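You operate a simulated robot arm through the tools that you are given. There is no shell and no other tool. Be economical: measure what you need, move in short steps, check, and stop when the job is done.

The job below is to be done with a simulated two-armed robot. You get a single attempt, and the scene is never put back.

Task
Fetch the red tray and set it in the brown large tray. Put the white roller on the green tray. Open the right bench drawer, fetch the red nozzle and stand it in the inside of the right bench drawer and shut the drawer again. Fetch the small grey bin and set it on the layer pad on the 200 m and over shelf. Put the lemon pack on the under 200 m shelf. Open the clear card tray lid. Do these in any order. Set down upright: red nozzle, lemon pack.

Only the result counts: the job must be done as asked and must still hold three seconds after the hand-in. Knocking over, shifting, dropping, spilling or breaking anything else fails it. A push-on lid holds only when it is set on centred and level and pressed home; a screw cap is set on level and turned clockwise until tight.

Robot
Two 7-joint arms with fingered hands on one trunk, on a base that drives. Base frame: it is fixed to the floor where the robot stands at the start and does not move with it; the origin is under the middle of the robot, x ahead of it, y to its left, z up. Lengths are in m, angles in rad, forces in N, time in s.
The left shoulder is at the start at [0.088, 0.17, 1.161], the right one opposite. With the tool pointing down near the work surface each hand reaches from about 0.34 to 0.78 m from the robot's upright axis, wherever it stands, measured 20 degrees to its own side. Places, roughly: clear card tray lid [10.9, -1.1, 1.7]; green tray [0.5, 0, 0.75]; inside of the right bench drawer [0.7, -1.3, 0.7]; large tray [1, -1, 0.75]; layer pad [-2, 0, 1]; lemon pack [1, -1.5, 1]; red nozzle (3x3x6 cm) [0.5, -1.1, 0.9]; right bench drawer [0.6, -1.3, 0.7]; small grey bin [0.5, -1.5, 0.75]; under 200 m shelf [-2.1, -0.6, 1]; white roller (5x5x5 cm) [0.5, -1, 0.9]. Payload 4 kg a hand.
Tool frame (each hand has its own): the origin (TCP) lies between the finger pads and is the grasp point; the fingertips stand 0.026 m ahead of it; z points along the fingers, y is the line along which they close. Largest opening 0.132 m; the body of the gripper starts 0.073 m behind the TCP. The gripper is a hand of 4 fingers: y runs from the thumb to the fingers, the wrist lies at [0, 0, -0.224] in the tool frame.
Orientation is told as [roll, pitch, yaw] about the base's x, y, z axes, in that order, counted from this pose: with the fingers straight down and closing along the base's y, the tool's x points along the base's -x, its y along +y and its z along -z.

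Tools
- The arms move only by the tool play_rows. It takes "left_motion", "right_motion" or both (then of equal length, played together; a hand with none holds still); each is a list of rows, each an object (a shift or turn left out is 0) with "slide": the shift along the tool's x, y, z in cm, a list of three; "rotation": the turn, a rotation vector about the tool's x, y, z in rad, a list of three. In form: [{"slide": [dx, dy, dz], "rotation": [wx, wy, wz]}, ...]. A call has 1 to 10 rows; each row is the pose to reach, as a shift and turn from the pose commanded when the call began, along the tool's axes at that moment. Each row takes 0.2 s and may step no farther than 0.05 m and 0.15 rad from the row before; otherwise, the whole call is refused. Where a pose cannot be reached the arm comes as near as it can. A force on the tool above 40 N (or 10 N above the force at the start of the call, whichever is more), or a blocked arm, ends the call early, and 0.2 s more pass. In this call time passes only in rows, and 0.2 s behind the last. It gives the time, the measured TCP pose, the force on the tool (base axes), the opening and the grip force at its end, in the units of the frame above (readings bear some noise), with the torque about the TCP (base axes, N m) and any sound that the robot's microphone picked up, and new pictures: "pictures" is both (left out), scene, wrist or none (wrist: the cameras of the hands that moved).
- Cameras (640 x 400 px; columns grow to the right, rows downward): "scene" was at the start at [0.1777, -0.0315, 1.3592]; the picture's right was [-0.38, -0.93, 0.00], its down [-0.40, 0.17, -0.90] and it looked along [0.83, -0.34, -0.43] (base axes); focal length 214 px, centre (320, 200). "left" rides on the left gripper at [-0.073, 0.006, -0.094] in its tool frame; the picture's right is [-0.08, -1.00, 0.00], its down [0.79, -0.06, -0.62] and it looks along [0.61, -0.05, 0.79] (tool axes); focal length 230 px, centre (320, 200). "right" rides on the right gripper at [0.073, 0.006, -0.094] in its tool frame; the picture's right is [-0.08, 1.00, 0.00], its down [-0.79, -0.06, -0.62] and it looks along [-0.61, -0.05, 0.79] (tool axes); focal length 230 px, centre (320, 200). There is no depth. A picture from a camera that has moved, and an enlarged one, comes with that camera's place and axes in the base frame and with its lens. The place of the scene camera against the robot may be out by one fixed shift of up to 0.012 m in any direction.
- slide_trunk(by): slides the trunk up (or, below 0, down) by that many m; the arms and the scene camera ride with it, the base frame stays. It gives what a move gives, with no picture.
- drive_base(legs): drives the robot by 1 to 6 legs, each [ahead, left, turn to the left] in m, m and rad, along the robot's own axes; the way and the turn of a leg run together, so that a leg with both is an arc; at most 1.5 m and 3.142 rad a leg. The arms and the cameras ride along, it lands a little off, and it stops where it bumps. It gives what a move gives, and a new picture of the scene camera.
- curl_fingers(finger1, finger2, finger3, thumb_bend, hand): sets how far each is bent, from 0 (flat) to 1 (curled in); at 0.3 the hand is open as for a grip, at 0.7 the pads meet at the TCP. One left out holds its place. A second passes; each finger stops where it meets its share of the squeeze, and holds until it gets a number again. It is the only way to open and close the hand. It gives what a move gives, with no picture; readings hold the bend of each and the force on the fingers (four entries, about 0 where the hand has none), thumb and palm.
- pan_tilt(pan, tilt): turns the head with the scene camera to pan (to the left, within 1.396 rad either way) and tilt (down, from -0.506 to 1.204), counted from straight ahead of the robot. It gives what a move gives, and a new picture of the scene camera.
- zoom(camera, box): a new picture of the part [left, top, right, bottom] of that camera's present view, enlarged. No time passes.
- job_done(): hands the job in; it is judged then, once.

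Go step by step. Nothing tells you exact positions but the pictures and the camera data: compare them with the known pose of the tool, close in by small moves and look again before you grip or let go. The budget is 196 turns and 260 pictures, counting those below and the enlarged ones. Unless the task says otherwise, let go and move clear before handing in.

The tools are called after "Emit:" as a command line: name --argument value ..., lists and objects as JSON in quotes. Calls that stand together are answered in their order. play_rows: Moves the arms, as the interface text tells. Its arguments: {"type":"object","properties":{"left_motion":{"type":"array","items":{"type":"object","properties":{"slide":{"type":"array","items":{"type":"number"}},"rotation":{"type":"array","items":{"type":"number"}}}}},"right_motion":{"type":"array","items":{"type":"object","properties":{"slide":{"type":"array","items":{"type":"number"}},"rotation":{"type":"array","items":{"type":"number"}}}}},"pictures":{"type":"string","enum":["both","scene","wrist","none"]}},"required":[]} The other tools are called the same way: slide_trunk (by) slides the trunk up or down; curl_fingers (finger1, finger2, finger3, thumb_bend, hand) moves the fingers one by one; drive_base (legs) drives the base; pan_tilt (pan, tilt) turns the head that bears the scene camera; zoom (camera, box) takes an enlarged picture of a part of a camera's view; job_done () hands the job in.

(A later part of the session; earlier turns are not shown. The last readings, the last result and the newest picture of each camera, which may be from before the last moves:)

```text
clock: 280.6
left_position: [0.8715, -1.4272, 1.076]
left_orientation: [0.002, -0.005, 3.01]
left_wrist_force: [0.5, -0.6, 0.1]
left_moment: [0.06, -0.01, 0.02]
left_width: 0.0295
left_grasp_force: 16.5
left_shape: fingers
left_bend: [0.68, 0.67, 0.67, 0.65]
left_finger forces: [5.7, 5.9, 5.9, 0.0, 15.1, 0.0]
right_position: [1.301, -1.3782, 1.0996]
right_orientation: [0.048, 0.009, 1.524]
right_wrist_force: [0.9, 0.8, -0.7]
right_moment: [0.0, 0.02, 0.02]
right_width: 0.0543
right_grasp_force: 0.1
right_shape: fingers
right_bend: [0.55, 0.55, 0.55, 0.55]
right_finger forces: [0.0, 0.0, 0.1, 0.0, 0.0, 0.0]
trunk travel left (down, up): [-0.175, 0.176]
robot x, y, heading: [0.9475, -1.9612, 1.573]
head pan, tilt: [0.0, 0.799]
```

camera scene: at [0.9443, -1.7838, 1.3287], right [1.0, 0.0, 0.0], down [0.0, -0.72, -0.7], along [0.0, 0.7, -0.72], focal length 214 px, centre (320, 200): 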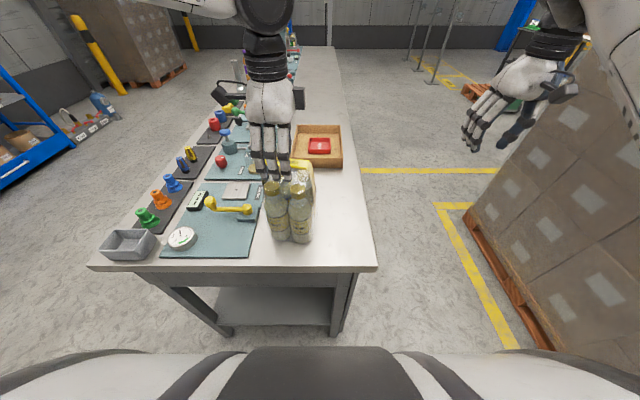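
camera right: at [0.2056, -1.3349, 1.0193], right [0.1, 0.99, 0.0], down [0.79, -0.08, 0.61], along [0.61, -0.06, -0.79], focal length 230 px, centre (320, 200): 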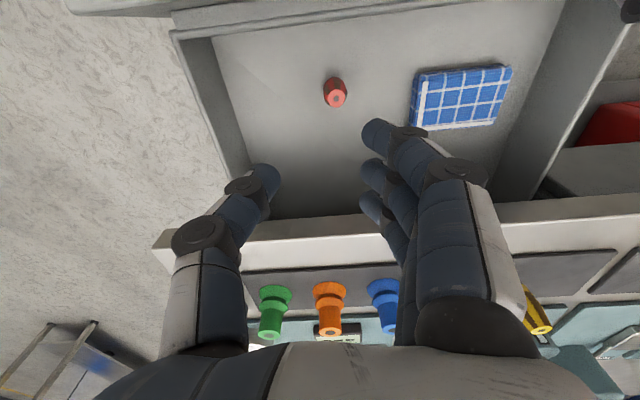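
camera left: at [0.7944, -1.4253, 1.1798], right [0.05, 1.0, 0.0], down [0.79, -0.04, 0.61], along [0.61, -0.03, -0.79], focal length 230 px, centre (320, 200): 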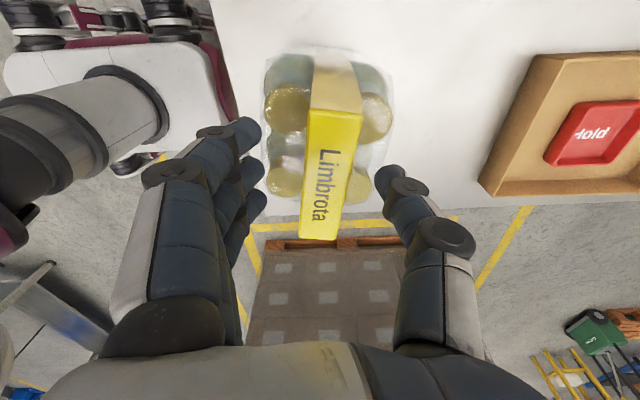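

Gripped with 16 N on all fingers; I squeeze harder and lift slightly.

Emit:
curl_fingers --hand "left" --finger1 0.9 --finger2 0.9 --finger3 0.9 --thumb_bend 0.9

Emit:
play_rows --left_motion '[{"slide": [0, 0, -0.7]}, {"slide": [0, 0, -1.5]}, {"slide": [0, 0, -3]}]' --pictures "scene"

Emit:
zoom --camera "scene" --box '[210, 110, 370, 260]'

```text
clock: 281.6
left_position: [0.8718, -1.4275, 1.0767]
left_orientation: [-0.001, -0.004, 3.01]
left_wrist_force: [-0.1, 0.1, -11.4]
left_moment: [-0.06, -0.04, 0.01]
left_width: 0.0101
left_grasp_force: 19.0
left_shape: fingers
left_bend: [0.72, 0.71, 0.72, 0.79]
left_finger forces: [7.3, 0.8, 7.0, 0.1, 22.9, 0.0]
right_position: [1.3012, -1.3787, 1.1002]
right_orientation: [0.043, 0.009, 1.525]
right_wrist_force: [0.2, -0.3, 0.3]
right_moment: [0.0, 0.0, -0.02]
right_width: 0.0542
right_grasp_force: 0.1
right_shape: fingers
right_bend: [0.55, 0.55, 0.55, 0.55]
right_finger forces: [0.0, 0.0, 0.1, 0.0, 0.0, 0.1]
trunk travel left (down, up): [-0.175, 0.176]
robot x, y, heading: [0.9452, -1.9612, 1.576]
head pan, tilt: [0.0, 0.799]
```

```text
clock: 282.4
left_position: [0.8725, -1.4279, 1.1061]
left_orientation: [0.0, -0.005, 3.011]
left_wrist_force: [0.2, 0.5, -11.4]
left_moment: [-0.07, 0.01, -0.01]
left_width: 0.0101
left_grasp_force: 18.6
left_shape: fingers
left_bend: [0.72, 0.71, 0.72, 0.79]
left_finger forces: [7.3, 0.6, 6.9, 0.0, 22.5, 0.0]
right_position: [1.3011, -1.3791, 1.0999]
right_orientation: [0.045, 0.009, 1.523]
right_wrist_force: [0.9, -0.1, 0.1]
right_moment: [0.0, -0.01, 0.04]
right_width: 0.0542
right_grasp_force: 0.0
right_shape: fingers
right_bend: [0.55, 0.55, 0.55, 0.55]
right_finger forces: [0.0, 0.0, 0.0, 0.0, 0.1, 0.0]
trunk travel left (down, up): [-0.175, 0.176]
robot x, y, heading: [0.9512, -1.9617, 1.575]
head pan, tilt: [0.0, 0.799]
camera scene: at [0.9442, -1.7833, 1.3286], right [1.0, 0.0, 0.0], down [0.0, -0.72, -0.7], along [0.0, 0.7, -0.72], focal length 214 px, centre (320, 200)
```

scene: 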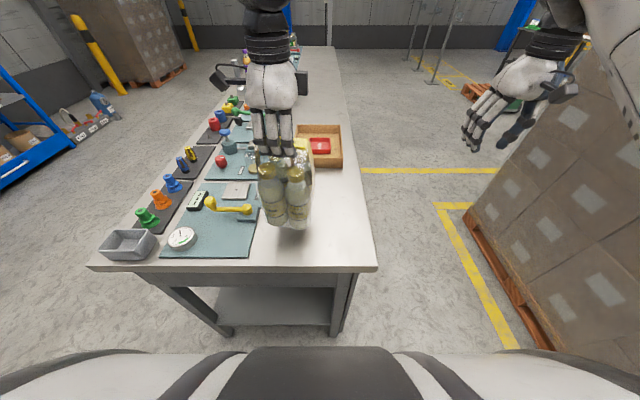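

```text
2.67 times, centred on (290, 185) of scene
camera zoom: at [0.9442, -1.7833, 1.3286], right [1.0, 0.0, 0.0], down [0.0, -0.72, -0.7], along [0.0, 0.7, -0.72], focal length 572 px, centre (400, 240)
```

zoom: 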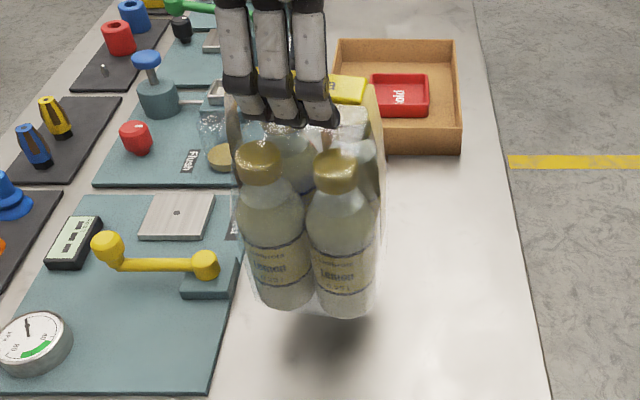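

The lemon pack is up (11.4 N), strap hooked by the fingers. I raise it, back away from the bench, and shift so the right hand can take the bin.

Emit:
play_rows --left_motion '[{"slide": [0, 0, -3]}, {"slide": [0, 0, -6]}, {"slide": [0, 0, -9]}]' --pictures "none"

Emit:
drive_base --legs '[[-0.35, 0, 0], [0, 0.69, 0], [0.3, 0, 0]]'

Emit:
zoom --camera "right" --box '[0, 0, 640, 400]'

```text
clock: 283.2
left_position: [0.8738, -1.4278, 1.1962]
left_orientation: [0.0, -0.006, 3.01]
left_wrist_force: [0.1, 1.3, -11.7]
left_moment: [0.02, -0.01, 0.01]
left_width: 0.0097
left_grasp_force: 18.0
left_shape: fingers
left_bend: [0.72, 0.71, 0.72, 0.79]
left_finger forces: [7.3, 0.3, 7.0, 0.0, 20.9, 0.1]
right_position: [1.301, -1.3787, 1.1013]
right_orientation: [0.045, 0.009, 1.525]
right_wrist_force: [-0.2, -0.3, 0.2]
right_moment: [0.02, 0.03, 0.02]
right_width: 0.0542
right_grasp_force: 0.1
right_shape: fingers
right_bend: [0.55, 0.55, 0.55, 0.55]
right_finger forces: [0.0, 0.0, 0.1, 0.1, 0.0, 0.0]
trunk travel left (down, up): [-0.175, 0.176]
robot x, y, heading: [0.9479, -1.9639, 1.57]
head pan, tilt: [0.0, 0.799]
```

```text
clock: 293.2
left_position: [0.1879, -1.4732, 1.1969]
left_orientation: [0.002, -0.004, 3.002]
left_wrist_force: [-0.5, 0.0, -11.1]
left_moment: [-0.06, -0.01, -0.01]
left_width: 0.0096
left_grasp_force: 17.8
left_shape: fingers
left_bend: [0.73, 0.71, 0.72, 0.8]
left_finger forces: [6.2, 0.0, 6.2, 0.1, 23.0, 0.0]
right_position: [0.6171, -1.4278, 1.0989]
right_orientation: [0.043, 0.009, 1.514]
right_wrist_force: [-0.7, -0.8, 0.1]
right_moment: [0.02, 0.01, 0.03]
right_width: 0.0542
right_grasp_force: 0.0
right_shape: fingers
right_bend: [0.55, 0.55, 0.55, 0.55]
right_finger forces: [0.0, 0.0, 0.1, 0.1, 0.0, 0.1]
trunk travel left (down, up): [-0.175, 0.176]
robot x, y, heading: [0.2596, -2.0073, 1.56]
head pan, tilt: [0.0, 0.799]
camera scene: at [0.2567, -1.8289, 1.3285], right [1.0, -0.01, 0.0], down [0.0, -0.72, -0.7], along [0.0, 0.7, -0.72], focal length 214 px, centre (320, 200)
```

scene: 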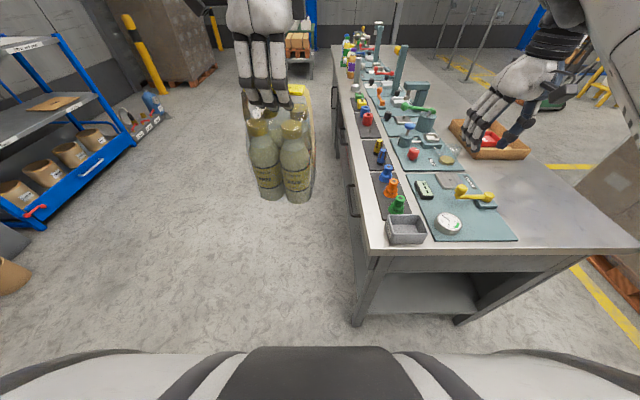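

```text
1.00 times, centred on (320, 200) of right (not enlarged: the box is as wide or as high as the picture)
camera zoom: at [0.6109, -1.5, 1.1954], right [-0.99, 0.13, 0.04], down [0.13, 0.78, 0.61], along [0.05, 0.61, -0.79], focal length 230 px, centre (320, 200)
```

zoom: 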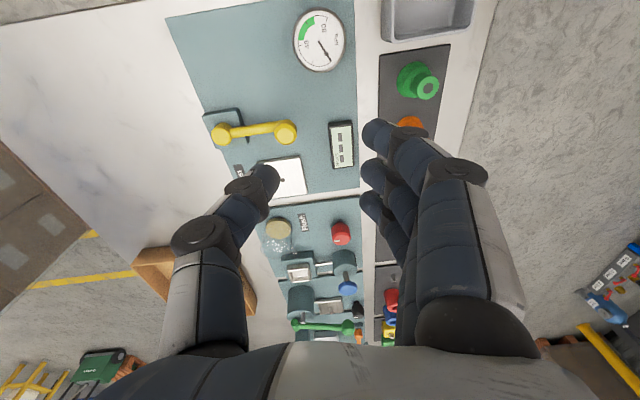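

Bin rim is at x 0.42–0.51, y -1.47…-1.555. I open the right hand and move it above the bin, closing direction along x.

Emit:
curl_fingers --hand "right" --finger1 0.34 --finger2 0.34 --finger3 0.34 --thumb_bend 0.34

Emit:
play_rows --right_motion '[{"slide": [2, 3, 1], "rotation": [0.02, 0, -0.03]}, {"slide": [4, 6, 2], "rotation": [0.043, -0.009, -0.057]}, {"slide": [6, 9, 4], "rotation": [0.043, -0.009, -0.057]}, {"slide": [8, 12, 6], "rotation": [0.043, -0.009, -0.057]}, {"slide": [9.3, 14.5, 8], "rotation": [0.043, -0.009, -0.057]}, {"slide": [9.3, 14.5, 11], "rotation": [0.043, -0.009, -0.057]}, {"slide": [9.3, 14.5, 13], "rotation": [0.043, -0.009, -0.057]}]' --pictures "both"

```text
clock: 294.2
left_position: [0.1883, -1.4732, 1.1968]
left_orientation: [0.002, -0.006, 3.003]
left_wrist_force: [0.3, 0.2, -10.5]
left_moment: [-0.01, 0.04, 0.0]
left_width: 0.0095
left_grasp_force: 18.0
left_shape: fingers
left_bend: [0.73, 0.71, 0.72, 0.8]
left_finger forces: [6.2, 0.0, 6.3, 0.0, 22.2, 0.0]
right_position: [0.6169, -1.4278, 1.1003]
right_orientation: [0.046, 0.01, 1.516]
right_wrist_force: [0.0, -0.1, -0.2]
right_moment: [-0.02, -0.02, 0.01]
right_width: 0.1231
right_grasp_force: 0.1
right_shape: fingers
right_bend: [0.34, 0.34, 0.34, 0.34]
right_finger forces: [0.0, 0.1, 0.0, 0.1, 0.1, 0.1]
trunk travel left (down, up): [-0.175, 0.176]
robot x, y, heading: [0.2561, -2.0058, 1.566]
head pan, tilt: [0.0, 0.799]
```

```text
clock: 295.8
left_position: [0.1872, -1.4731, 1.1956]
left_orientation: [0.003, -0.001, 3.002]
left_wrist_force: [0.0, 0.0, -11.7]
left_moment: [-0.03, 0.0, 0.02]
left_width: 0.0094
left_grasp_force: 17.3
left_shape: fingers
left_bend: [0.73, 0.71, 0.72, 0.8]
left_finger forces: [6.1, 0.0, 6.1, 0.0, 23.2, 0.0]
right_position: [0.4641, -1.511, 0.984]
right_orientation: [0.073, -0.012, 1.531]
right_wrist_force: [0.5, 0.4, -0.2]
right_moment: [-0.03, -0.01, -0.01]
right_width: 0.1233
right_grasp_force: 0.1
right_shape: fingers
right_bend: [0.34, 0.34, 0.34, 0.34]
right_finger forces: [0.0, 0.1, 0.0, 0.0, 0.0, 0.1]
trunk travel left (down, up): [-0.175, 0.176]
robot x, y, heading: [0.258, -2.0097, 1.565]
head pan, tilt: [0.0, 0.799]
camera scene: at [0.2567, -1.8286, 1.3283], right [1.0, -0.01, 0.0], down [0.0, -0.72, -0.7], along [0.0, 0.7, -0.72], focal length 214 px, centre (320, 200)
camera right: at [0.4611, -1.584, 1.0779], right [-0.99, 0.11, 0.07], down [0.13, 0.77, 0.62], along [0.02, 0.62, -0.78], focal length 230 px, centre (320, 200)
```

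scene: 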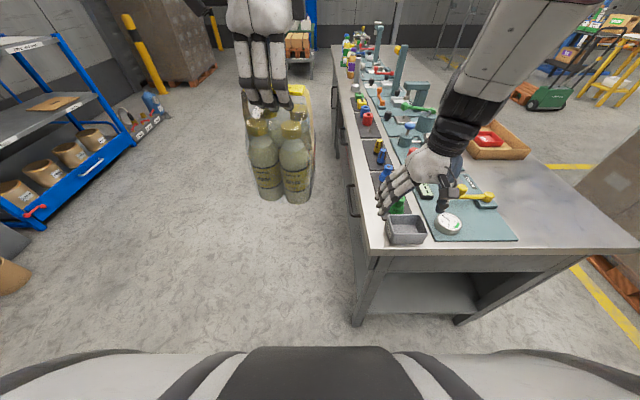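
right: 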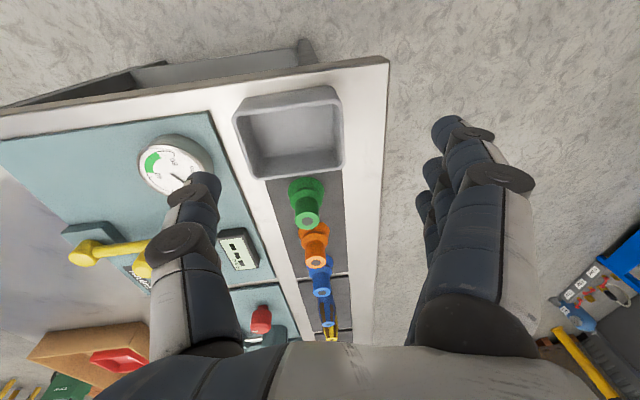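

The bin centre is ≈(0.475, -1.512). I correct +1 cm in x, level, and lower around it.

Emit:
play_rows --right_motion '[{"slide": [0, -1, 1.5], "rotation": [0.073, 0.012, -0.04]}, {"slide": [0, -1, 3.5], "rotation": [0.073, 0.012, -0.04]}, {"slide": [0, -1, 5.5], "rotation": [0.073, 0.012, -0.04]}]' --pictures "wrist"

```text
clock: 296.6
left_position: [0.1876, -1.4721, 1.1958]
left_orientation: [0.002, -0.004, 3.003]
left_wrist_force: [-0.8, -0.1, -10.4]
left_moment: [-0.06, 0.03, 0.02]
left_width: 0.0097
left_grasp_force: 17.1
left_shape: fingers
left_bend: [0.73, 0.71, 0.72, 0.8]
left_finger forces: [5.9, 0.0, 6.1, 0.0, 22.9, 0.0]
right_position: [0.4747, -1.5102, 0.9275]
right_orientation: [-0.008, 0.0, 1.566]
right_wrist_force: [0.0, 0.2, -0.3]
right_moment: [-0.05, -0.01, -0.01]
right_width: 0.123
right_grasp_force: 0.1
right_shape: fingers
right_bend: [0.34, 0.34, 0.34, 0.34]
right_finger forces: [0.1, 0.0, 0.0, 0.0, 0.0, 0.0]
trunk travel left (down, up): [-0.175, 0.176]
robot x, y, heading: [0.2538, -2.0099, 1.562]
head pan, tilt: [0.0, 0.799]
camera right: at [0.4683, -1.5826, 1.0222], right [-1.0, 0.08, -0.01], down [0.06, 0.78, 0.62], along [0.06, 0.61, -0.79], focal length 230 px, centre (320, 200)
```

right: 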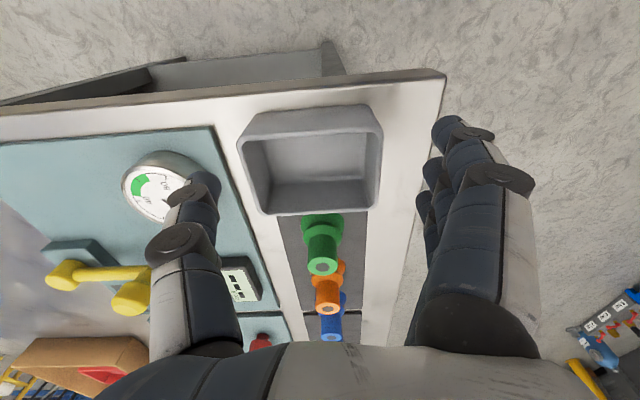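

Good alignment. I shift 0.7 cm toward me, lower to 0.892 and grip.

Emit:
play_rows --right_motion '[{"slide": [0.7, -0.2, 1.2]}, {"slide": [0.7, -0.2, 2.4]}, {"slide": [0.7, -0.2, 3.5]}]' --pictures "none"

Emit:
curl_fingers --hand "right" --finger1 0.62 --finger2 0.62 --finger3 0.62 --thumb_bend 0.62

Emit:
play_rows --right_motion '[{"slide": [0, 0, -1]}, {"slide": [0, 0, -3]}]' --pictures "both"

```text
clock: 297.4
left_position: [0.1885, -1.4734, 1.1967]
left_orientation: [0.001, -0.004, 3.002]
left_wrist_force: [0.2, -0.7, -11.0]
left_moment: [-0.06, -0.01, 0.01]
left_width: 0.0095
left_grasp_force: 17.7
left_shape: fingers
left_bend: [0.73, 0.71, 0.72, 0.8]
left_finger forces: [6.0, 0.0, 6.0, 0.0, 22.9, 0.0]
right_position: [0.4802, -1.5153, 0.8931]
right_orientation: [-0.012, 0.0, 1.561]
right_wrist_force: [0.5, 0.9, -0.6]
right_moment: [0.04, 0.01, -0.03]
right_width: 0.1231
right_grasp_force: 0.1
right_shape: fingers
right_bend: [0.34, 0.34, 0.34, 0.34]
right_finger forces: [0.0, 0.0, 0.0, 0.1, 0.0, 0.0]
trunk travel left (down, up): [-0.175, 0.176]
robot x, y, heading: [0.2567, -2.0075, 1.567]
head pan, tilt: [0.0, 0.799]
```

```text
clock: 298.4
left_position: [0.1885, -1.4752, 1.1968]
left_orientation: [-0.001, -0.003, 3.003]
left_wrist_force: [-0.2, 0.1, -10.9]
left_moment: [0.0, 0.04, -0.03]
left_width: 0.0096
left_grasp_force: 17.1
left_shape: fingers
left_bend: [0.73, 0.71, 0.72, 0.8]
left_finger forces: [6.0, 0.1, 6.1, 0.1, 22.8, 0.0]
right_position: [0.4838, -1.5176, 0.8902]
right_orientation: [-0.016, 0.004, 1.556]
right_wrist_force: [1.2, 4.8, 16.3]
right_moment: [0.28, 0.82, -0.14]
right_width: 0.0597
right_grasp_force: 23.0
right_shape: fingers
right_bend: [0.61, 0.44, 0.44, 0.54]
right_finger forces: [3.2, 10.1, 10.1, 0.0, 22.5, 0.0]
trunk travel left (down, up): [-0.175, 0.176]
robot x, y, heading: [0.255, -2.0078, 1.568]
head pan, tilt: [0.0, 0.799]
```

```text
clock: 299.0
left_position: [0.1878, -1.4731, 1.1959]
left_orientation: [-0.001, -0.003, 3.002]
left_wrist_force: [0.1, -0.6, -11.0]
left_moment: [-0.02, -0.03, -0.02]
left_width: 0.0095
left_grasp_force: 18.0
left_shape: fingers
left_bend: [0.73, 0.71, 0.72, 0.8]
left_finger forces: [6.5, 0.0, 6.0, 0.0, 22.5, 0.0]
right_position: [0.4802, -1.5234, 0.9138]
right_orientation: [-0.014, 0.024, 1.558]
right_wrist_force: [-0.4, -0.2, -3.3]
right_moment: [-0.02, -0.03, 0.03]
right_width: 0.0584
right_grasp_force: 21.8
right_shape: fingers
right_bend: [0.61, 0.44, 0.43, 0.55]
right_finger forces: [2.7, 10.3, 10.2, 0.0, 21.1, 0.0]
trunk travel left (down, up): [-0.175, 0.176]
robot x, y, heading: [0.2546, -2.0079, 1.566]
head pan, tilt: [0.0, 0.799]
camera scene: at [0.2564, -1.8299, 1.3285], right [1.0, -0.01, 0.0], down [0.0, -0.72, -0.7], along [0.0, 0.7, -0.72], focal length 214 px, centre (320, 200)
camera right: at [0.4727, -1.5937, 1.0105], right [-1.0, 0.09, -0.01], down [0.06, 0.8, 0.6], along [0.07, 0.6, -0.8], focal length 230 px, centre (320, 200)
```

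scene: 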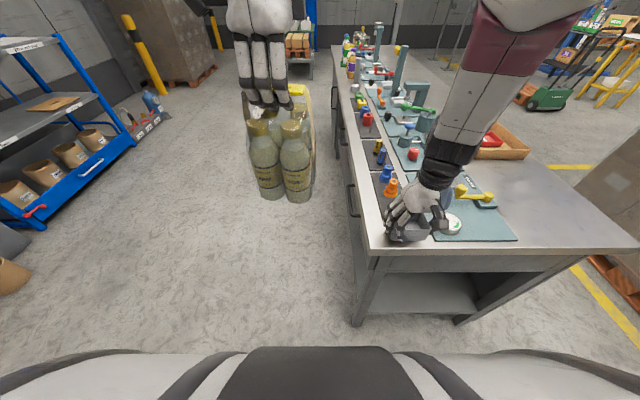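
right: 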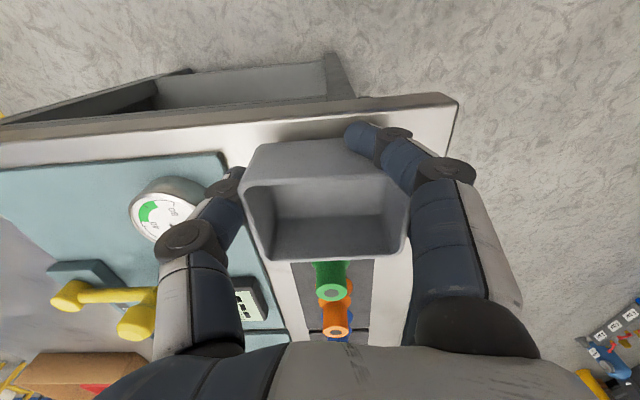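

The bin is held (3.3 N). I raise it clear, back off, turn to face the rack and approach.

Emit:
play_rows --right_motion '[{"slide": [0, 0, -3]}, {"slide": [0, 0, -6]}, {"slide": [0, 0, -9]}, {"slide": [0, 0, -12]}]' --pictures "none"

Emit:
drive_base --legs '[[-0.4, 0, 0], [0, 0, 1.571], [1.15, 0, 0], [0, -1.4, 0], [0, -0.65, 0]]'

```text
clock: 300.0
left_position: [0.1885, -1.4745, 1.1967]
left_orientation: [0.0, -0.003, 3.003]
left_wrist_force: [0.5, -0.1, -11.5]
left_moment: [-0.06, 0.0, -0.01]
left_width: 0.0098
left_grasp_force: 17.6
left_shape: fingers
left_bend: [0.73, 0.71, 0.72, 0.8]
left_finger forces: [5.7, 0.1, 5.9, 0.0, 23.6, 0.0]
right_position: [0.4699, -1.5193, 1.0358]
right_orientation: [0.002, 0.018, 1.575]
right_wrist_force: [0.0, 0.6, -3.5]
right_moment: [-0.05, -0.01, 0.01]
right_width: 0.0586
right_grasp_force: 22.2
right_shape: fingers
right_bend: [0.61, 0.43, 0.43, 0.55]
right_finger forces: [2.6, 10.2, 10.3, 0.0, 21.2, 0.0]
trunk travel left (down, up): [-0.175, 0.176]
robot x, y, heading: [0.2542, -2.0105, 1.563]
head pan, tilt: [0.0, 0.799]
```

```text
clock: 329.7
left_position: [-1.4545, -0.4444, 1.197]
left_orientation: [0.001, -0.004, -1.699]
left_wrist_force: [-0.1, 0.2, -11.1]
left_moment: [0.02, -0.01, -0.04]
left_width: 0.0096
left_grasp_force: 17.0
left_shape: fingers
left_bend: [0.73, 0.71, 0.72, 0.8]
left_finger forces: [5.9, 0.0, 6.0, 0.1, 22.5, 0.1]
right_position: [-1.4138, -0.1633, 1.0408]
right_orientation: [0.005, 0.009, -3.12]
right_wrist_force: [-0.2, 0.2, -2.7]
right_moment: [0.01, -0.06, 0.06]
right_width: 0.0581
right_grasp_force: 20.7
right_shape: fingers
right_bend: [0.61, 0.44, 0.43, 0.55]
right_finger forces: [1.4, 10.0, 10.0, 0.0, 20.6, 0.0]
trunk travel left (down, up): [-0.175, 0.176]
robot x, y, heading: [-0.9189, -0.3698, -3.134]
head pan, tilt: [0.0, 0.799]
camera scene: at [-1.0985, -0.3657, 1.3285], right [-0.01, 1.0, 0.0], down [0.72, 0.0, -0.7], along [-0.7, 0.0, -0.72], focal length 214 px, centre (320, 200)
```

scene: 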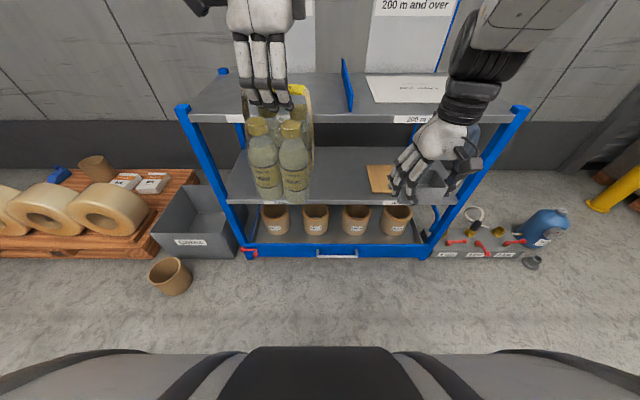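

The rack is right ahead: the top level is divided; left half "under 200 m", right half has the white layer pad. I raise the trunk, then move forward with the pack over the left half.

Emit:
slide_trunk --by 0.15

Emit:
drive_base --legs '[[0, 0.11, 0], [0.3, 0, 0]]'

```text
clock: 331.4
left_position: [-1.4556, -0.4433, 1.346]
left_orientation: [0.002, -0.006, -1.698]
left_wrist_force: [-0.8, -0.3, -11.6]
left_moment: [-0.01, 0.02, -0.02]
left_width: 0.0095
left_grasp_force: 17.2
left_shape: fingers
left_bend: [0.73, 0.71, 0.72, 0.8]
left_finger forces: [5.7, 0.0, 6.0, 0.0, 22.5, 0.0]
right_position: [-1.4158, -0.156, 1.1962]
right_orientation: [0.07, 0.002, 3.126]
right_wrist_force: [0.1, -0.3, -2.4]
right_moment: [0.03, -0.05, 0.01]
right_width: 0.0582
right_grasp_force: 20.8
right_shape: fingers
right_bend: [0.61, 0.44, 0.43, 0.55]
right_finger forces: [1.3, 10.2, 10.0, 0.1, 20.9, 0.0]
trunk travel left (down, up): [-0.325, 0.026]
robot x, y, heading: [-0.9222, -0.3649, -3.136]
head pan, tilt: [0.0, 0.799]
```

```text
clock: 334.7
left_position: [-1.7532, -0.5543, 1.3461]
left_orientation: [0.003, -0.004, -1.698]
left_wrist_force: [0.5, -0.6, -11.2]
left_moment: [-0.04, -0.02, 0.01]
left_width: 0.0093
left_grasp_force: 17.5
left_shape: fingers
left_bend: [0.73, 0.71, 0.72, 0.8]
left_finger forces: [5.6, 0.0, 5.9, 0.0, 23.1, 0.0]
right_position: [-1.7122, -0.2662, 1.1936]
right_orientation: [0.07, 0.009, 3.127]
right_wrist_force: [-0.6, 0.2, -2.8]
right_moment: [0.05, -0.06, -0.01]
right_width: 0.0579
right_grasp_force: 21.1
right_shape: fingers
right_bend: [0.61, 0.44, 0.43, 0.55]
right_finger forces: [1.3, 10.1, 10.1, 0.0, 20.9, 0.1]
trunk travel left (down, up): [-0.325, 0.026]
robot x, y, heading: [-1.2164, -0.4772, -3.135]
head pan, tilt: [0.0, 0.799]
camera scene: at [-1.3423, -0.4764, 1.4815], right [-0.01, 1.0, 0.0], down [0.72, 0.0, -0.7], along [-0.7, 0.0, -0.72], focal length 214 px, centre (320, 200)
```

scene: 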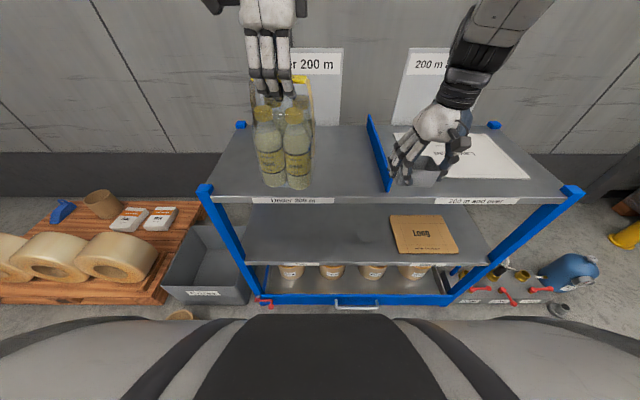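

Shelf surface is ≈0.986, front edge x≈-1.84. I go ahead 0.22 m and then lower the pack on the left half.

Emit:
drive_base --legs '[[0.22, 0, 0]]'

Emit:
play_rows --left_motion '[{"slide": [0, 0, 3]}, {"slide": [0, 0, 6]}, {"slide": [0, 0, 8.5]}, {"slide": [0, 0, 10.5]}]' --pictures "both"

```text
clock: 336.4
left_position: [-1.9736, -0.5557, 1.3453]
left_orientation: [0.002, -0.005, -1.699]
left_wrist_force: [0.0, 0.0, -10.8]
left_moment: [0.01, -0.02, 0.01]
left_width: 0.0098
left_grasp_force: 10.9
left_shape: fingers
left_bend: [0.73, 0.71, 0.72, 0.81]
left_finger forces: [5.8, 0.0, 6.0, 0.0, 10.3, 0.0]
right_position: [-1.9333, -0.2668, 1.1925]
right_orientation: [0.078, 0.008, 3.123]
right_wrist_force: [0.4, -0.2, -2.7]
right_moment: [0.0, -0.08, -0.03]
right_width: 0.0584
right_grasp_force: 21.4
right_shape: fingers
right_bend: [0.61, 0.44, 0.43, 0.55]
right_finger forces: [1.3, 10.2, 10.0, 0.1, 20.9, 0.0]
trunk travel left (down, up): [-0.325, 0.026]
robot x, y, heading: [-1.4389, -0.4794, -3.133]
head pan, tilt: [0.0, 0.799]
camera scene: at [-1.563, -0.478, 1.4815], right [-0.01, 1.0, 0.0], down [0.72, 0.01, -0.7], along [-0.7, 0.0, -0.72], focal length 214 px, centre (320, 200)
```

scene: 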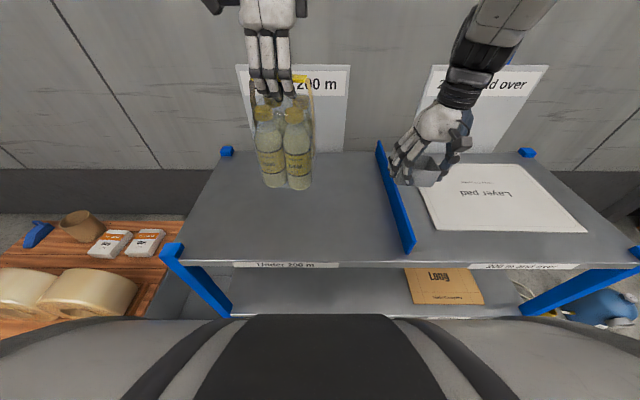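

```text
clock: 337.4
left_position: [-1.974, -0.5562, 1.2413]
left_orientation: [0.001, -0.006, -1.698]
left_wrist_force: [0.8, -0.6, -11.8]
left_moment: [-0.07, 0.0, 0.01]
left_width: 0.0092
left_grasp_force: 10.7
left_shape: fingers
left_bend: [0.73, 0.71, 0.72, 0.81]
left_finger forces: [5.3, 0.0, 6.1, 0.0, 10.5, 0.1]
right_position: [-1.9337, -0.2662, 1.1938]
right_orientation: [0.076, 0.008, 3.123]
right_wrist_force: [-0.4, -0.2, -3.0]
right_moment: [0.01, -0.05, 0.01]
right_width: 0.058
right_grasp_force: 21.9
right_shape: fingers
right_bend: [0.61, 0.44, 0.43, 0.55]
right_finger forces: [1.2, 10.1, 10.0, 0.1, 20.9, 0.1]
trunk travel left (down, up): [-0.325, 0.026]
robot x, y, heading: [-1.4396, -0.4786, -3.134]
head pan, tilt: [0.0, 0.799]
camera scene: at [-1.563, -0.4781, 1.4814], right [-0.01, 1.0, 0.0], down [0.72, 0.01, -0.7], along [-0.7, 0.0, -0.72], focal length 214 px, centre (320, 200)
camera left: at [-1.9781, -0.6297, 1.3356], right [-1.0, 0.05, 0.0], down [0.04, 0.79, 0.61], along [0.03, 0.61, -0.79], focal length 230 px, centre (320, 200)
```

scene: 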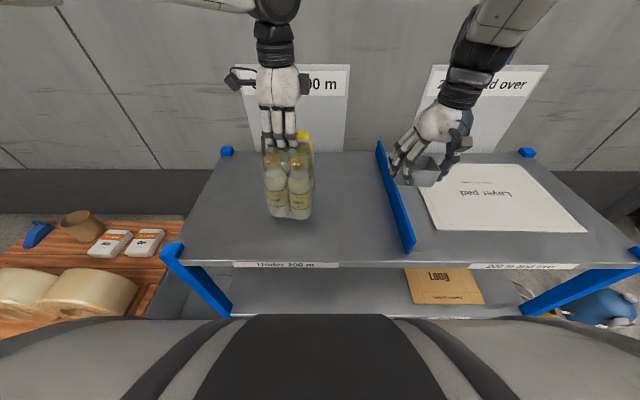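
left: 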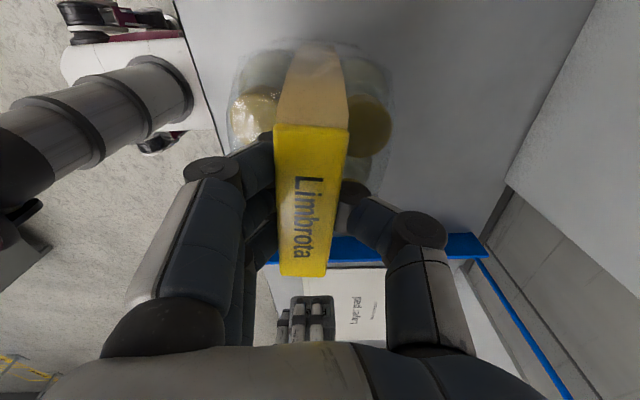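

The pack is over the left half. I lower slowly until it stands.

Emit:
play_rows --left_motion '[{"slide": [0, 0, 0.6]}, {"slide": [0, 0, 1.2]}, {"slide": [0, 0, 1.6]}]' --pictures "none"

```text
clock: 338.2
left_position: [-1.9738, -0.5569, 1.2248]
left_orientation: [0.003, -0.006, -1.699]
left_wrist_force: [-0.4, -0.2, -11.2]
left_moment: [-0.04, 0.02, 0.03]
left_width: 0.0095
left_grasp_force: 10.9
left_shape: fingers
left_bend: [0.73, 0.71, 0.72, 0.81]
left_finger forces: [5.7, 0.0, 6.2, 0.0, 10.9, 0.1]
right_position: [-1.9341, -0.2665, 1.1935]
right_orientation: [0.077, 0.009, 3.123]
right_wrist_force: [0.0, -0.3, -3.7]
right_moment: [-0.01, -0.02, -0.03]
right_width: 0.0582
right_grasp_force: 21.5
right_shape: fingers
right_bend: [0.61, 0.44, 0.43, 0.55]
right_finger forces: [1.4, 10.1, 10.0, 0.0, 20.8, 0.0]
trunk travel left (down, up): [-0.325, 0.026]
robot x, y, heading: [-1.4403, -0.4779, -3.143]
head pan, tilt: [0.0, 0.799]
```

Emit:
play_rows --left_motion '[{"slide": [0, 0, 0.4]}, {"slide": [0, 0, 0.8]}]' --pictures "none"

```text
clock: 338.8
left_position: [-1.9734, -0.5574, 1.2159]
left_orientation: [0.002, -0.007, -1.698]
left_wrist_force: [0.4, 0.6, -10.9]
left_moment: [0.02, 0.05, -0.01]
left_width: 0.0095
left_grasp_force: 11.6
left_shape: fingers
left_bend: [0.73, 0.71, 0.72, 0.81]
left_finger forces: [5.6, 0.1, 6.1, 0.0, 10.8, 0.1]
right_position: [-1.9334, -0.2653, 1.1936]
right_orientation: [0.078, 0.008, 3.121]
right_wrist_force: [-0.3, 0.6, -3.3]
right_moment: [0.04, -0.06, 0.01]
right_width: 0.0585
right_grasp_force: 21.1
right_shape: fingers
right_bend: [0.61, 0.44, 0.43, 0.55]
right_finger forces: [1.3, 10.1, 10.0, 0.1, 20.9, 0.0]
trunk travel left (down, up): [-0.325, 0.026]
robot x, y, heading: [-1.4402, -0.479, -3.128]
head pan, tilt: [0.0, 0.799]
```

Still hanging; I keep lowering in small steps.

Emit:
play_rows --left_motion '[{"slide": [0, 0, 0.4]}, {"slide": [0, 0, 0.8]}, {"slide": [0, 0, 1.0]}]' --pictures "scene"

Emit:
zoom --camera "scene" --box '[220, 100, 380, 250]'

```text
clock: 339.6
left_position: [-1.9732, -0.5573, 1.2066]
left_orientation: [0.001, -0.005, -1.696]
left_wrist_force: [-0.2, 0.6, -11.0]
left_moment: [-0.02, 0.07, 0.02]
left_width: 0.0094
left_grasp_force: 11.1
left_shape: fingers
left_bend: [0.73, 0.71, 0.72, 0.81]
left_finger forces: [5.7, 0.0, 6.0, 0.1, 10.8, 0.1]
right_position: [-1.9335, -0.2677, 1.192]
right_orientation: [0.076, 0.008, 3.122]
right_wrist_force: [1.3, -0.1, -2.5]
right_moment: [0.01, -0.04, 0.0]
right_width: 0.0581
right_grasp_force: 21.3
right_shape: fingers
right_bend: [0.61, 0.44, 0.43, 0.55]
right_finger forces: [1.4, 10.2, 9.9, 0.0, 20.9, 0.0]
trunk travel left (down, up): [-0.325, 0.026]
robot x, y, heading: [-1.4393, -0.4798, -3.137]
head pan, tilt: [0.0, 0.799]
camera scene: at [-1.5628, -0.4779, 1.4814], right [-0.01, 1.0, 0.0], down [0.72, 0.01, -0.7], along [-0.7, 0.0, -0.72], focal length 214 px, centre (320, 200)
```

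scene: 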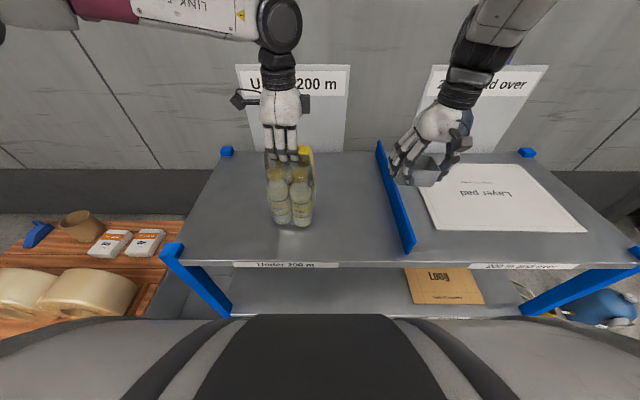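

```text
2.67 times, centred on (300, 175) of scene
camera zoom: at [-1.5628, -0.4779, 1.4814], right [-0.01, 1.0, 0.0], down [0.72, 0.01, -0.7], along [-0.7, 0.0, -0.72], focal length 572 px, centre (373, 267)
```

zoom: 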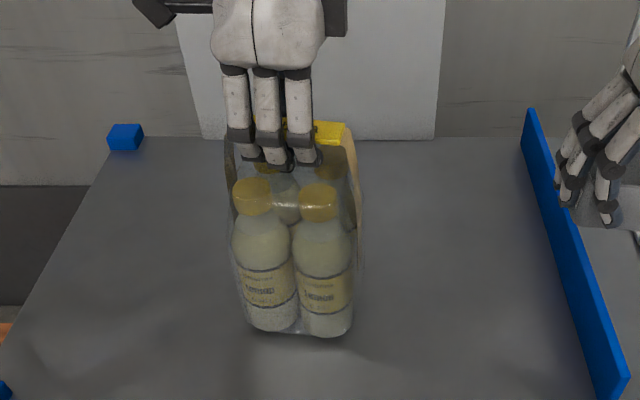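

The base still seems ~3 cm above the shelf. Continue.

Emit:
play_rows --left_motion '[{"slide": [0, 0, 0.4]}, {"slide": [0, 0, 0.8]}, {"slide": [0, 0, 1.2]}, {"slide": [0, 0, 1.6]}]' --pictures "none"

```text
clock: 340.6
left_position: [-1.9723, -0.5565, 1.1954]
left_orientation: [-0.007, 0.0, -1.695]
left_wrist_force: [-6.3, -1.9, 31.2]
left_moment: [-0.08, -0.24, -0.04]
left_width: 0.0095
left_grasp_force: 34.4
left_shape: fingers
left_bend: [0.74, 0.74, 0.73, 0.82]
left_finger forces: [1.4, 61.1, 1.5, 0.0, 5.3, 0.0]
right_position: [-1.9317, -0.2667, 1.1932]
right_orientation: [0.077, 0.008, 3.123]
right_wrist_force: [0.0, -1.0, -4.0]
right_moment: [0.05, -0.06, -0.01]
right_width: 0.0583
right_grasp_force: 20.8
right_shape: fingers
right_bend: [0.61, 0.44, 0.43, 0.55]
right_finger forces: [1.3, 10.1, 10.0, 0.1, 20.9, 0.1]
trunk travel left (down, up): [-0.325, 0.026]
robot x, y, heading: [-1.4336, -0.4851, -3.136]
head pan, tilt: [0.0, 0.799]
```

It is standing now, and I'm pressing. I ease up ~7 mm until the load is near zero.

Emit:
play_rows --left_motion '[{"slide": [0, 0, -0.4]}]' --pictures "none"

```text
clock: 341.0
left_position: [-1.9721, -0.5564, 1.1958]
left_orientation: [0.002, -0.006, -1.698]
left_wrist_force: [-5.6, -1.5, 18.4]
left_moment: [0.03, -0.01, 0.03]
left_width: 0.0094
left_grasp_force: 5.3
left_shape: fingers
left_bend: [0.74, 0.74, 0.73, 0.82]
left_finger forces: [2.8, 0.0, 2.6, 0.0, 5.1, 0.0]
right_position: [-1.9318, -0.2671, 1.1922]
right_orientation: [0.077, 0.009, 3.123]
right_wrist_force: [0.5, 0.6, -1.9]
right_moment: [-0.03, -0.02, 0.02]
right_width: 0.0581
right_grasp_force: 20.8
right_shape: fingers
right_bend: [0.61, 0.44, 0.43, 0.55]
right_finger forces: [1.3, 10.1, 9.9, 0.1, 20.9, 0.0]
trunk travel left (down, up): [-0.325, 0.026]
robot x, y, heading: [-1.44, -0.4808, -3.136]
head pan, tilt: [0.0, 0.799]
```

Emit:
play_rows --left_motion '[{"slide": [0, 0, -0.4]}]' --pictures "none"

```text
clock: 341.4
left_position: [-1.9731, -0.5562, 1.1963]
left_orientation: [0.007, -0.007, -1.7]
left_wrist_force: [-2.2, 2.2, -3.6]
left_moment: [0.09, -0.02, 0.04]
left_width: 0.0093
left_grasp_force: 9.7
left_shape: fingers
left_bend: [0.73, 0.73, 0.73, 0.82]
left_finger forces: [4.2, 0.0, 3.9, 0.0, 11.0, 0.0]
right_position: [-1.9334, -0.2672, 1.193]
right_orientation: [0.078, 0.008, 3.121]
right_wrist_force: [0.3, -0.3, -2.8]
right_moment: [0.01, -0.06, -0.01]
right_width: 0.0581
right_grasp_force: 21.5
right_shape: fingers
right_bend: [0.61, 0.44, 0.43, 0.55]
right_finger forces: [1.3, 10.1, 10.0, 0.0, 20.8, 0.0]
trunk travel left (down, up): [-0.325, 0.026]
robot x, y, heading: [-1.4397, -0.4825, -3.137]
head pan, tilt: [0.0, 0.799]
```

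The pack rests on the shelf. I open the fingers gradually to free the strap.

Emit:
curl_fingers --hand "left" --finger1 0.58 --finger2 0.58 --finger3 0.58 --thumb_bend 0.58

Emit:
play_rows --left_motion '[{"slide": [0, 0, -0.5]}, {"slide": [0, 0, -1]}]' --pictures "both"

```text
clock: 342.3
left_position: [-1.972, -0.5563, 1.2046]
left_orientation: [-0.007, -0.001, -1.699]
left_wrist_force: [1.6, -0.8, 21.1]
left_moment: [-0.08, -0.29, 0.02]
left_width: 0.0444
left_grasp_force: 10.0
left_shape: fingers
left_bend: [0.58, 0.59, 0.59, 0.58]
left_finger forces: [5.0, 4.8, 4.8, 0.1, 6.4, 0.0]
right_position: [-1.9326, -0.2668, 1.1941]
right_orientation: [0.079, 0.01, 3.122]
right_wrist_force: [0.2, 0.3, -3.0]
right_moment: [0.03, -0.07, -0.02]
right_width: 0.0581
right_grasp_force: 20.7
right_shape: fingers
right_bend: [0.61, 0.44, 0.43, 0.55]
right_finger forces: [1.4, 10.1, 10.1, 0.0, 20.9, 0.1]
trunk travel left (down, up): [-0.325, 0.026]
robot x, y, heading: [-1.4414, -0.4797, -3.137]
head pan, tilt: [0.0, 0.799]
stopped (left hand): the force on the tool passed its limit at 41 N (the readings are from after the stop); the commanded pose is now the measured one
```

```text
clock: 342.9
left_position: [-1.9717, -0.5567, 1.2114]
left_orientation: [-0.001, -0.004, -1.697]
left_wrist_force: [0.0, 0.0, 0.4]
left_moment: [-0.01, -0.02, 0.02]
left_width: 0.0475
left_grasp_force: 0.1
left_shape: fingers
left_bend: [0.57, 0.57, 0.57, 0.57]
left_finger forces: [0.0, 0.1, 0.0, 0.1, 0.1, 0.0]
right_position: [-1.9324, -0.2671, 1.1941]
right_orientation: [0.078, 0.009, 3.121]
right_wrist_force: [-0.5, -0.2, -4.1]
right_moment: [0.02, -0.03, -0.01]
right_width: 0.0583
right_grasp_force: 21.3
right_shape: fingers
right_bend: [0.61, 0.44, 0.43, 0.55]
right_finger forces: [1.3, 10.1, 10.0, 0.1, 21.0, 0.1]
trunk travel left (down, up): [-0.325, 0.026]
robot x, y, heading: [-1.4371, -0.4837, -3.13]
head pan, tilt: [0.0, 0.799]
camera scene: at [-1.5612, -0.4778, 1.4815], right [-0.01, 1.0, 0.0], down [0.72, 0.01, -0.7], along [-0.7, -0.01, -0.72], focal length 214 px, centre (320, 200)
camera left: at [-1.9761, -0.6294, 1.3065], right [-1.0, 0.05, 0.0], down [0.04, 0.79, 0.61], along [0.03, 0.61, -0.79], focal length 230 px, centre (320, 200)
```

scene: 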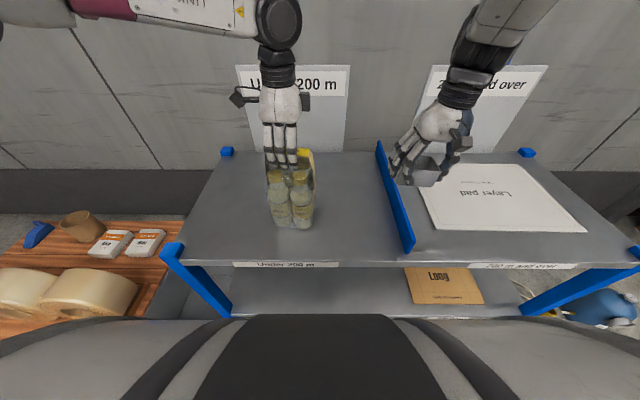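
left: 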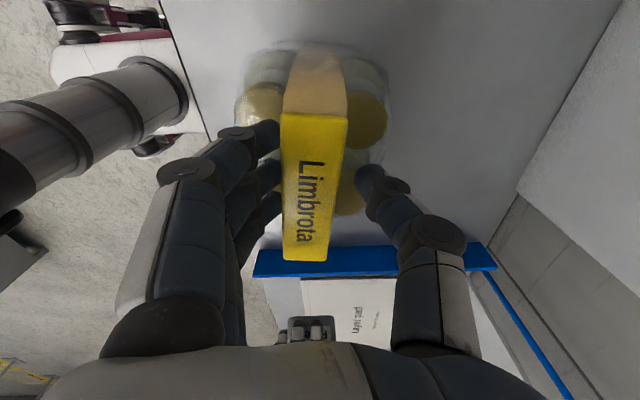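

The strap is free between the fingers with no load. I rise straight up.

Emit:
play_rows --left_motion '[{"slide": [0, 0, -1]}, {"slide": [0, 0, -2.5]}, {"slide": [0, 0, -5]}, {"slide": [0, 0, -8]}, {"slide": [0, 0, -12]}, {"slide": [0, 0, -15]}]' --pictures "scene"

```text
clock: 344.3
left_position: [-1.9723, -0.5567, 1.3618]
left_orientation: [-0.002, -0.004, -1.698]
left_wrist_force: [-0.5, 0.3, -0.1]
left_moment: [0.01, 0.03, 0.05]
left_width: 0.0479
left_grasp_force: 0.1
left_shape: fingers
left_bend: [0.57, 0.57, 0.57, 0.57]
left_finger forces: [0.0, 0.0, 0.1, 0.1, 0.0, 0.1]
right_position: [-1.9326, -0.2666, 1.1934]
right_orientation: [0.078, 0.008, 3.123]
right_wrist_force: [0.0, 0.0, -2.4]
right_moment: [0.01, -0.01, 0.02]
right_width: 0.0582
right_grasp_force: 21.5
right_shape: fingers
right_bend: [0.61, 0.44, 0.43, 0.55]
right_finger forces: [1.3, 10.1, 9.9, 0.1, 20.8, 0.0]
trunk travel left (down, up): [-0.325, 0.026]
robot x, y, heading: [-1.4386, -0.4819, -3.134]
head pan, tilt: [0.0, 0.799]
camera scene: at [-1.5616, -0.4776, 1.4816], right [-0.01, 1.0, 0.0], down [0.72, 0.0, -0.7], along [-0.7, -0.01, -0.72], focal length 214 px, centre (320, 200)
```

scene: 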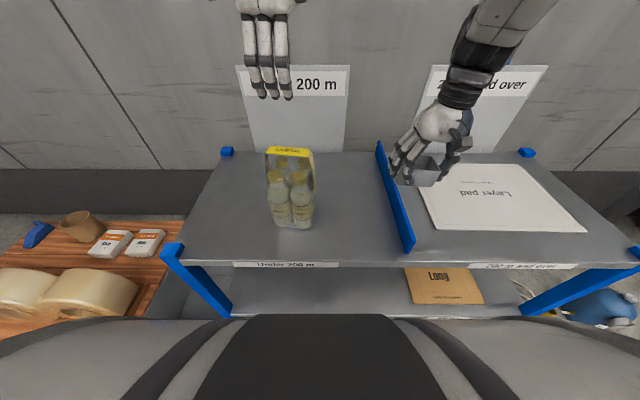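

The lemon pack stands upright on the "under 200 m" side. Now the bin: I sidestep +y and slightly forward so it is over the layer pad (target ≈ (-2.02, 0.08)).

Emit:
drive_base --legs '[[0, -0.34, 0], [0.08, 0, 0]]'

Emit:
play_rows --right_motion '[{"slide": [0, 0, 3], "rotation": [0.078, -0.01, 0]}, {"slide": [0, 0, 6], "rotation": [0.078, -0.01, 0]}, {"slide": [0, 0, 9], "rotation": [0.078, -0.01, 0]}]' --pictures "both"

```text
clock: 348.4
left_position: [-2.0061, -0.2136, 1.3607]
left_orientation: [-0.001, -0.003, -1.699]
left_wrist_force: [-0.7, 0.6, -1.3]
left_moment: [-0.02, -0.02, 0.01]
left_width: 0.0476
left_grasp_force: 0.0
left_shape: fingers
left_bend: [0.57, 0.57, 0.57, 0.57]
left_finger forces: [0.0, 0.0, 0.0, 0.0, 0.0, 0.0]
right_position: [-1.9638, 0.0753, 1.1922]
right_orientation: [0.08, 0.011, 3.12]
right_wrist_force: [-1.3, -0.5, -3.2]
right_moment: [-0.01, -0.05, 0.04]
right_width: 0.0581
right_grasp_force: 21.1
right_shape: fingers
right_bend: [0.61, 0.44, 0.43, 0.55]
right_finger forces: [1.2, 10.0, 10.0, 0.1, 20.9, 0.0]
trunk travel left (down, up): [-0.325, 0.026]
robot x, y, heading: [-1.4673, -0.138, -3.132]
head pan, tilt: [0.0, 0.799]
stopped in leg 2: the robot was blocked; the commanded pose is now the measured one
camera scene: at [-1.5943, -0.1362, 1.4812], right [-0.01, 1.0, 0.0], down [0.72, 0.0, -0.7], along [-0.7, 0.0, -0.72], focal length 214 px, centre (320, 200)
```

scene: 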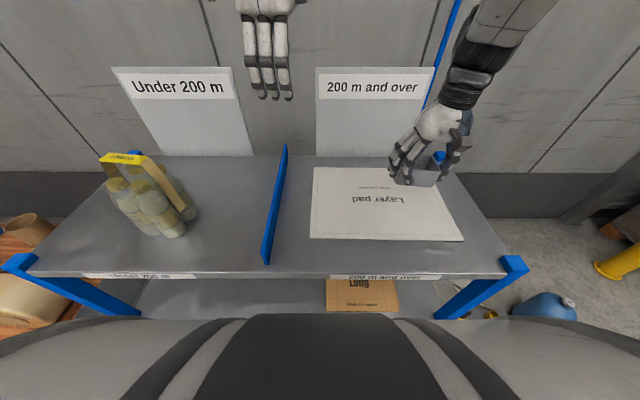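

```text
clock: 349.2
left_position: [-2.0053, -0.2153, 1.3602]
left_orientation: [0.001, -0.005, -1.7]
left_wrist_force: [-0.3, -0.4, -0.6]
left_moment: [0.02, -0.04, 0.0]
left_width: 0.0477
left_grasp_force: 0.0
left_shape: fingers
left_bend: [0.57, 0.57, 0.57, 0.57]
left_finger forces: [0.1, 0.1, 0.0, 0.0, 0.0, 0.1]
right_position: [-1.967, 0.0782, 1.1075]
right_orientation: [0.063, -0.006, 3.072]
right_wrist_force: [-0.2, 0.2, -3.7]
right_moment: [0.01, -0.07, 0.01]
right_width: 0.0581
right_grasp_force: 21.5
right_shape: fingers
right_bend: [0.61, 0.43, 0.43, 0.55]
right_finger forces: [1.3, 10.1, 10.2, 0.0, 21.1, 0.0]
trunk travel left (down, up): [-0.325, 0.026]
robot x, y, heading: [-1.4685, -0.1391, -3.139]
head pan, tilt: [0.0, 0.799]
camera scene: at [-1.5937, -0.1363, 1.4814], right [-0.01, 1.0, 0.0], down [0.72, 0.0, -0.7], along [-0.7, 0.0, -0.72], focal length 214 px, centre (320, 200)
camera right: at [-1.8932, 0.0717, 1.2022], right [-0.15, -0.99, 0.06], down [-0.77, 0.15, 0.62], along [-0.62, 0.04, -0.78], focal length 230 px, centre (320, 200)
```

scene: 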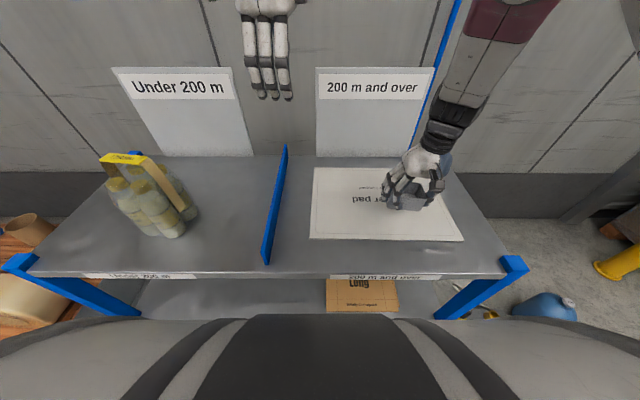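
right: 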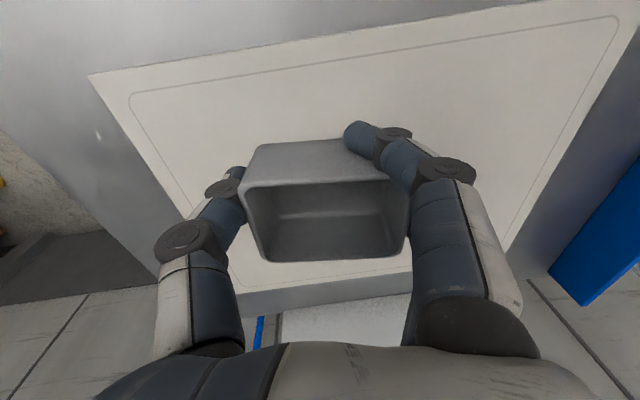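

The bin is above the pad with margin. (The base touched the rack foot and stopped; fine.) I lower and level it.

Emit:
play_rows --right_motion '[{"slide": [0, 0, 2], "rotation": [0.063, 0, 0]}, {"slide": [0, 0, 4], "rotation": [0.063, 0, 0]}, {"slide": [0, 0, 6], "rotation": [0.063, 0, 0]}, {"slide": [0, 0, 7], "rotation": [0.063, 0, 0]}]' --pictures "none"

```text
clock: 350.2
left_position: [-2.0011, -0.2162, 1.3638]
left_orientation: [-0.006, -0.005, -1.7]
left_wrist_force: [-0.3, -1.0, 0.5]
left_moment: [-0.03, -0.02, 0.01]
left_width: 0.0478
left_grasp_force: 0.0
left_shape: fingers
left_bend: [0.57, 0.57, 0.57, 0.57]
left_finger forces: [0.1, 0.0, 0.0, 0.1, 0.0, 0.0]
right_position: [-1.9663, 0.0787, 1.0444]
right_orientation: [-0.01, -0.021, 3.061]
right_wrist_force: [3.4, 0.8, 32.4]
right_moment: [-0.52, 0.14, 0.29]
right_width: 0.0569
right_grasp_force: 24.3
right_shape: fingers
right_bend: [0.62, 0.44, 0.43, 0.55]
right_finger forces: [4.0, 11.0, 10.9, 0.0, 22.8, 0.1]
trunk travel left (down, up): [-0.325, 0.026]
robot x, y, heading: [-1.4674, -0.1384, -3.134]
head pan, tilt: [0.0, 0.799]
```

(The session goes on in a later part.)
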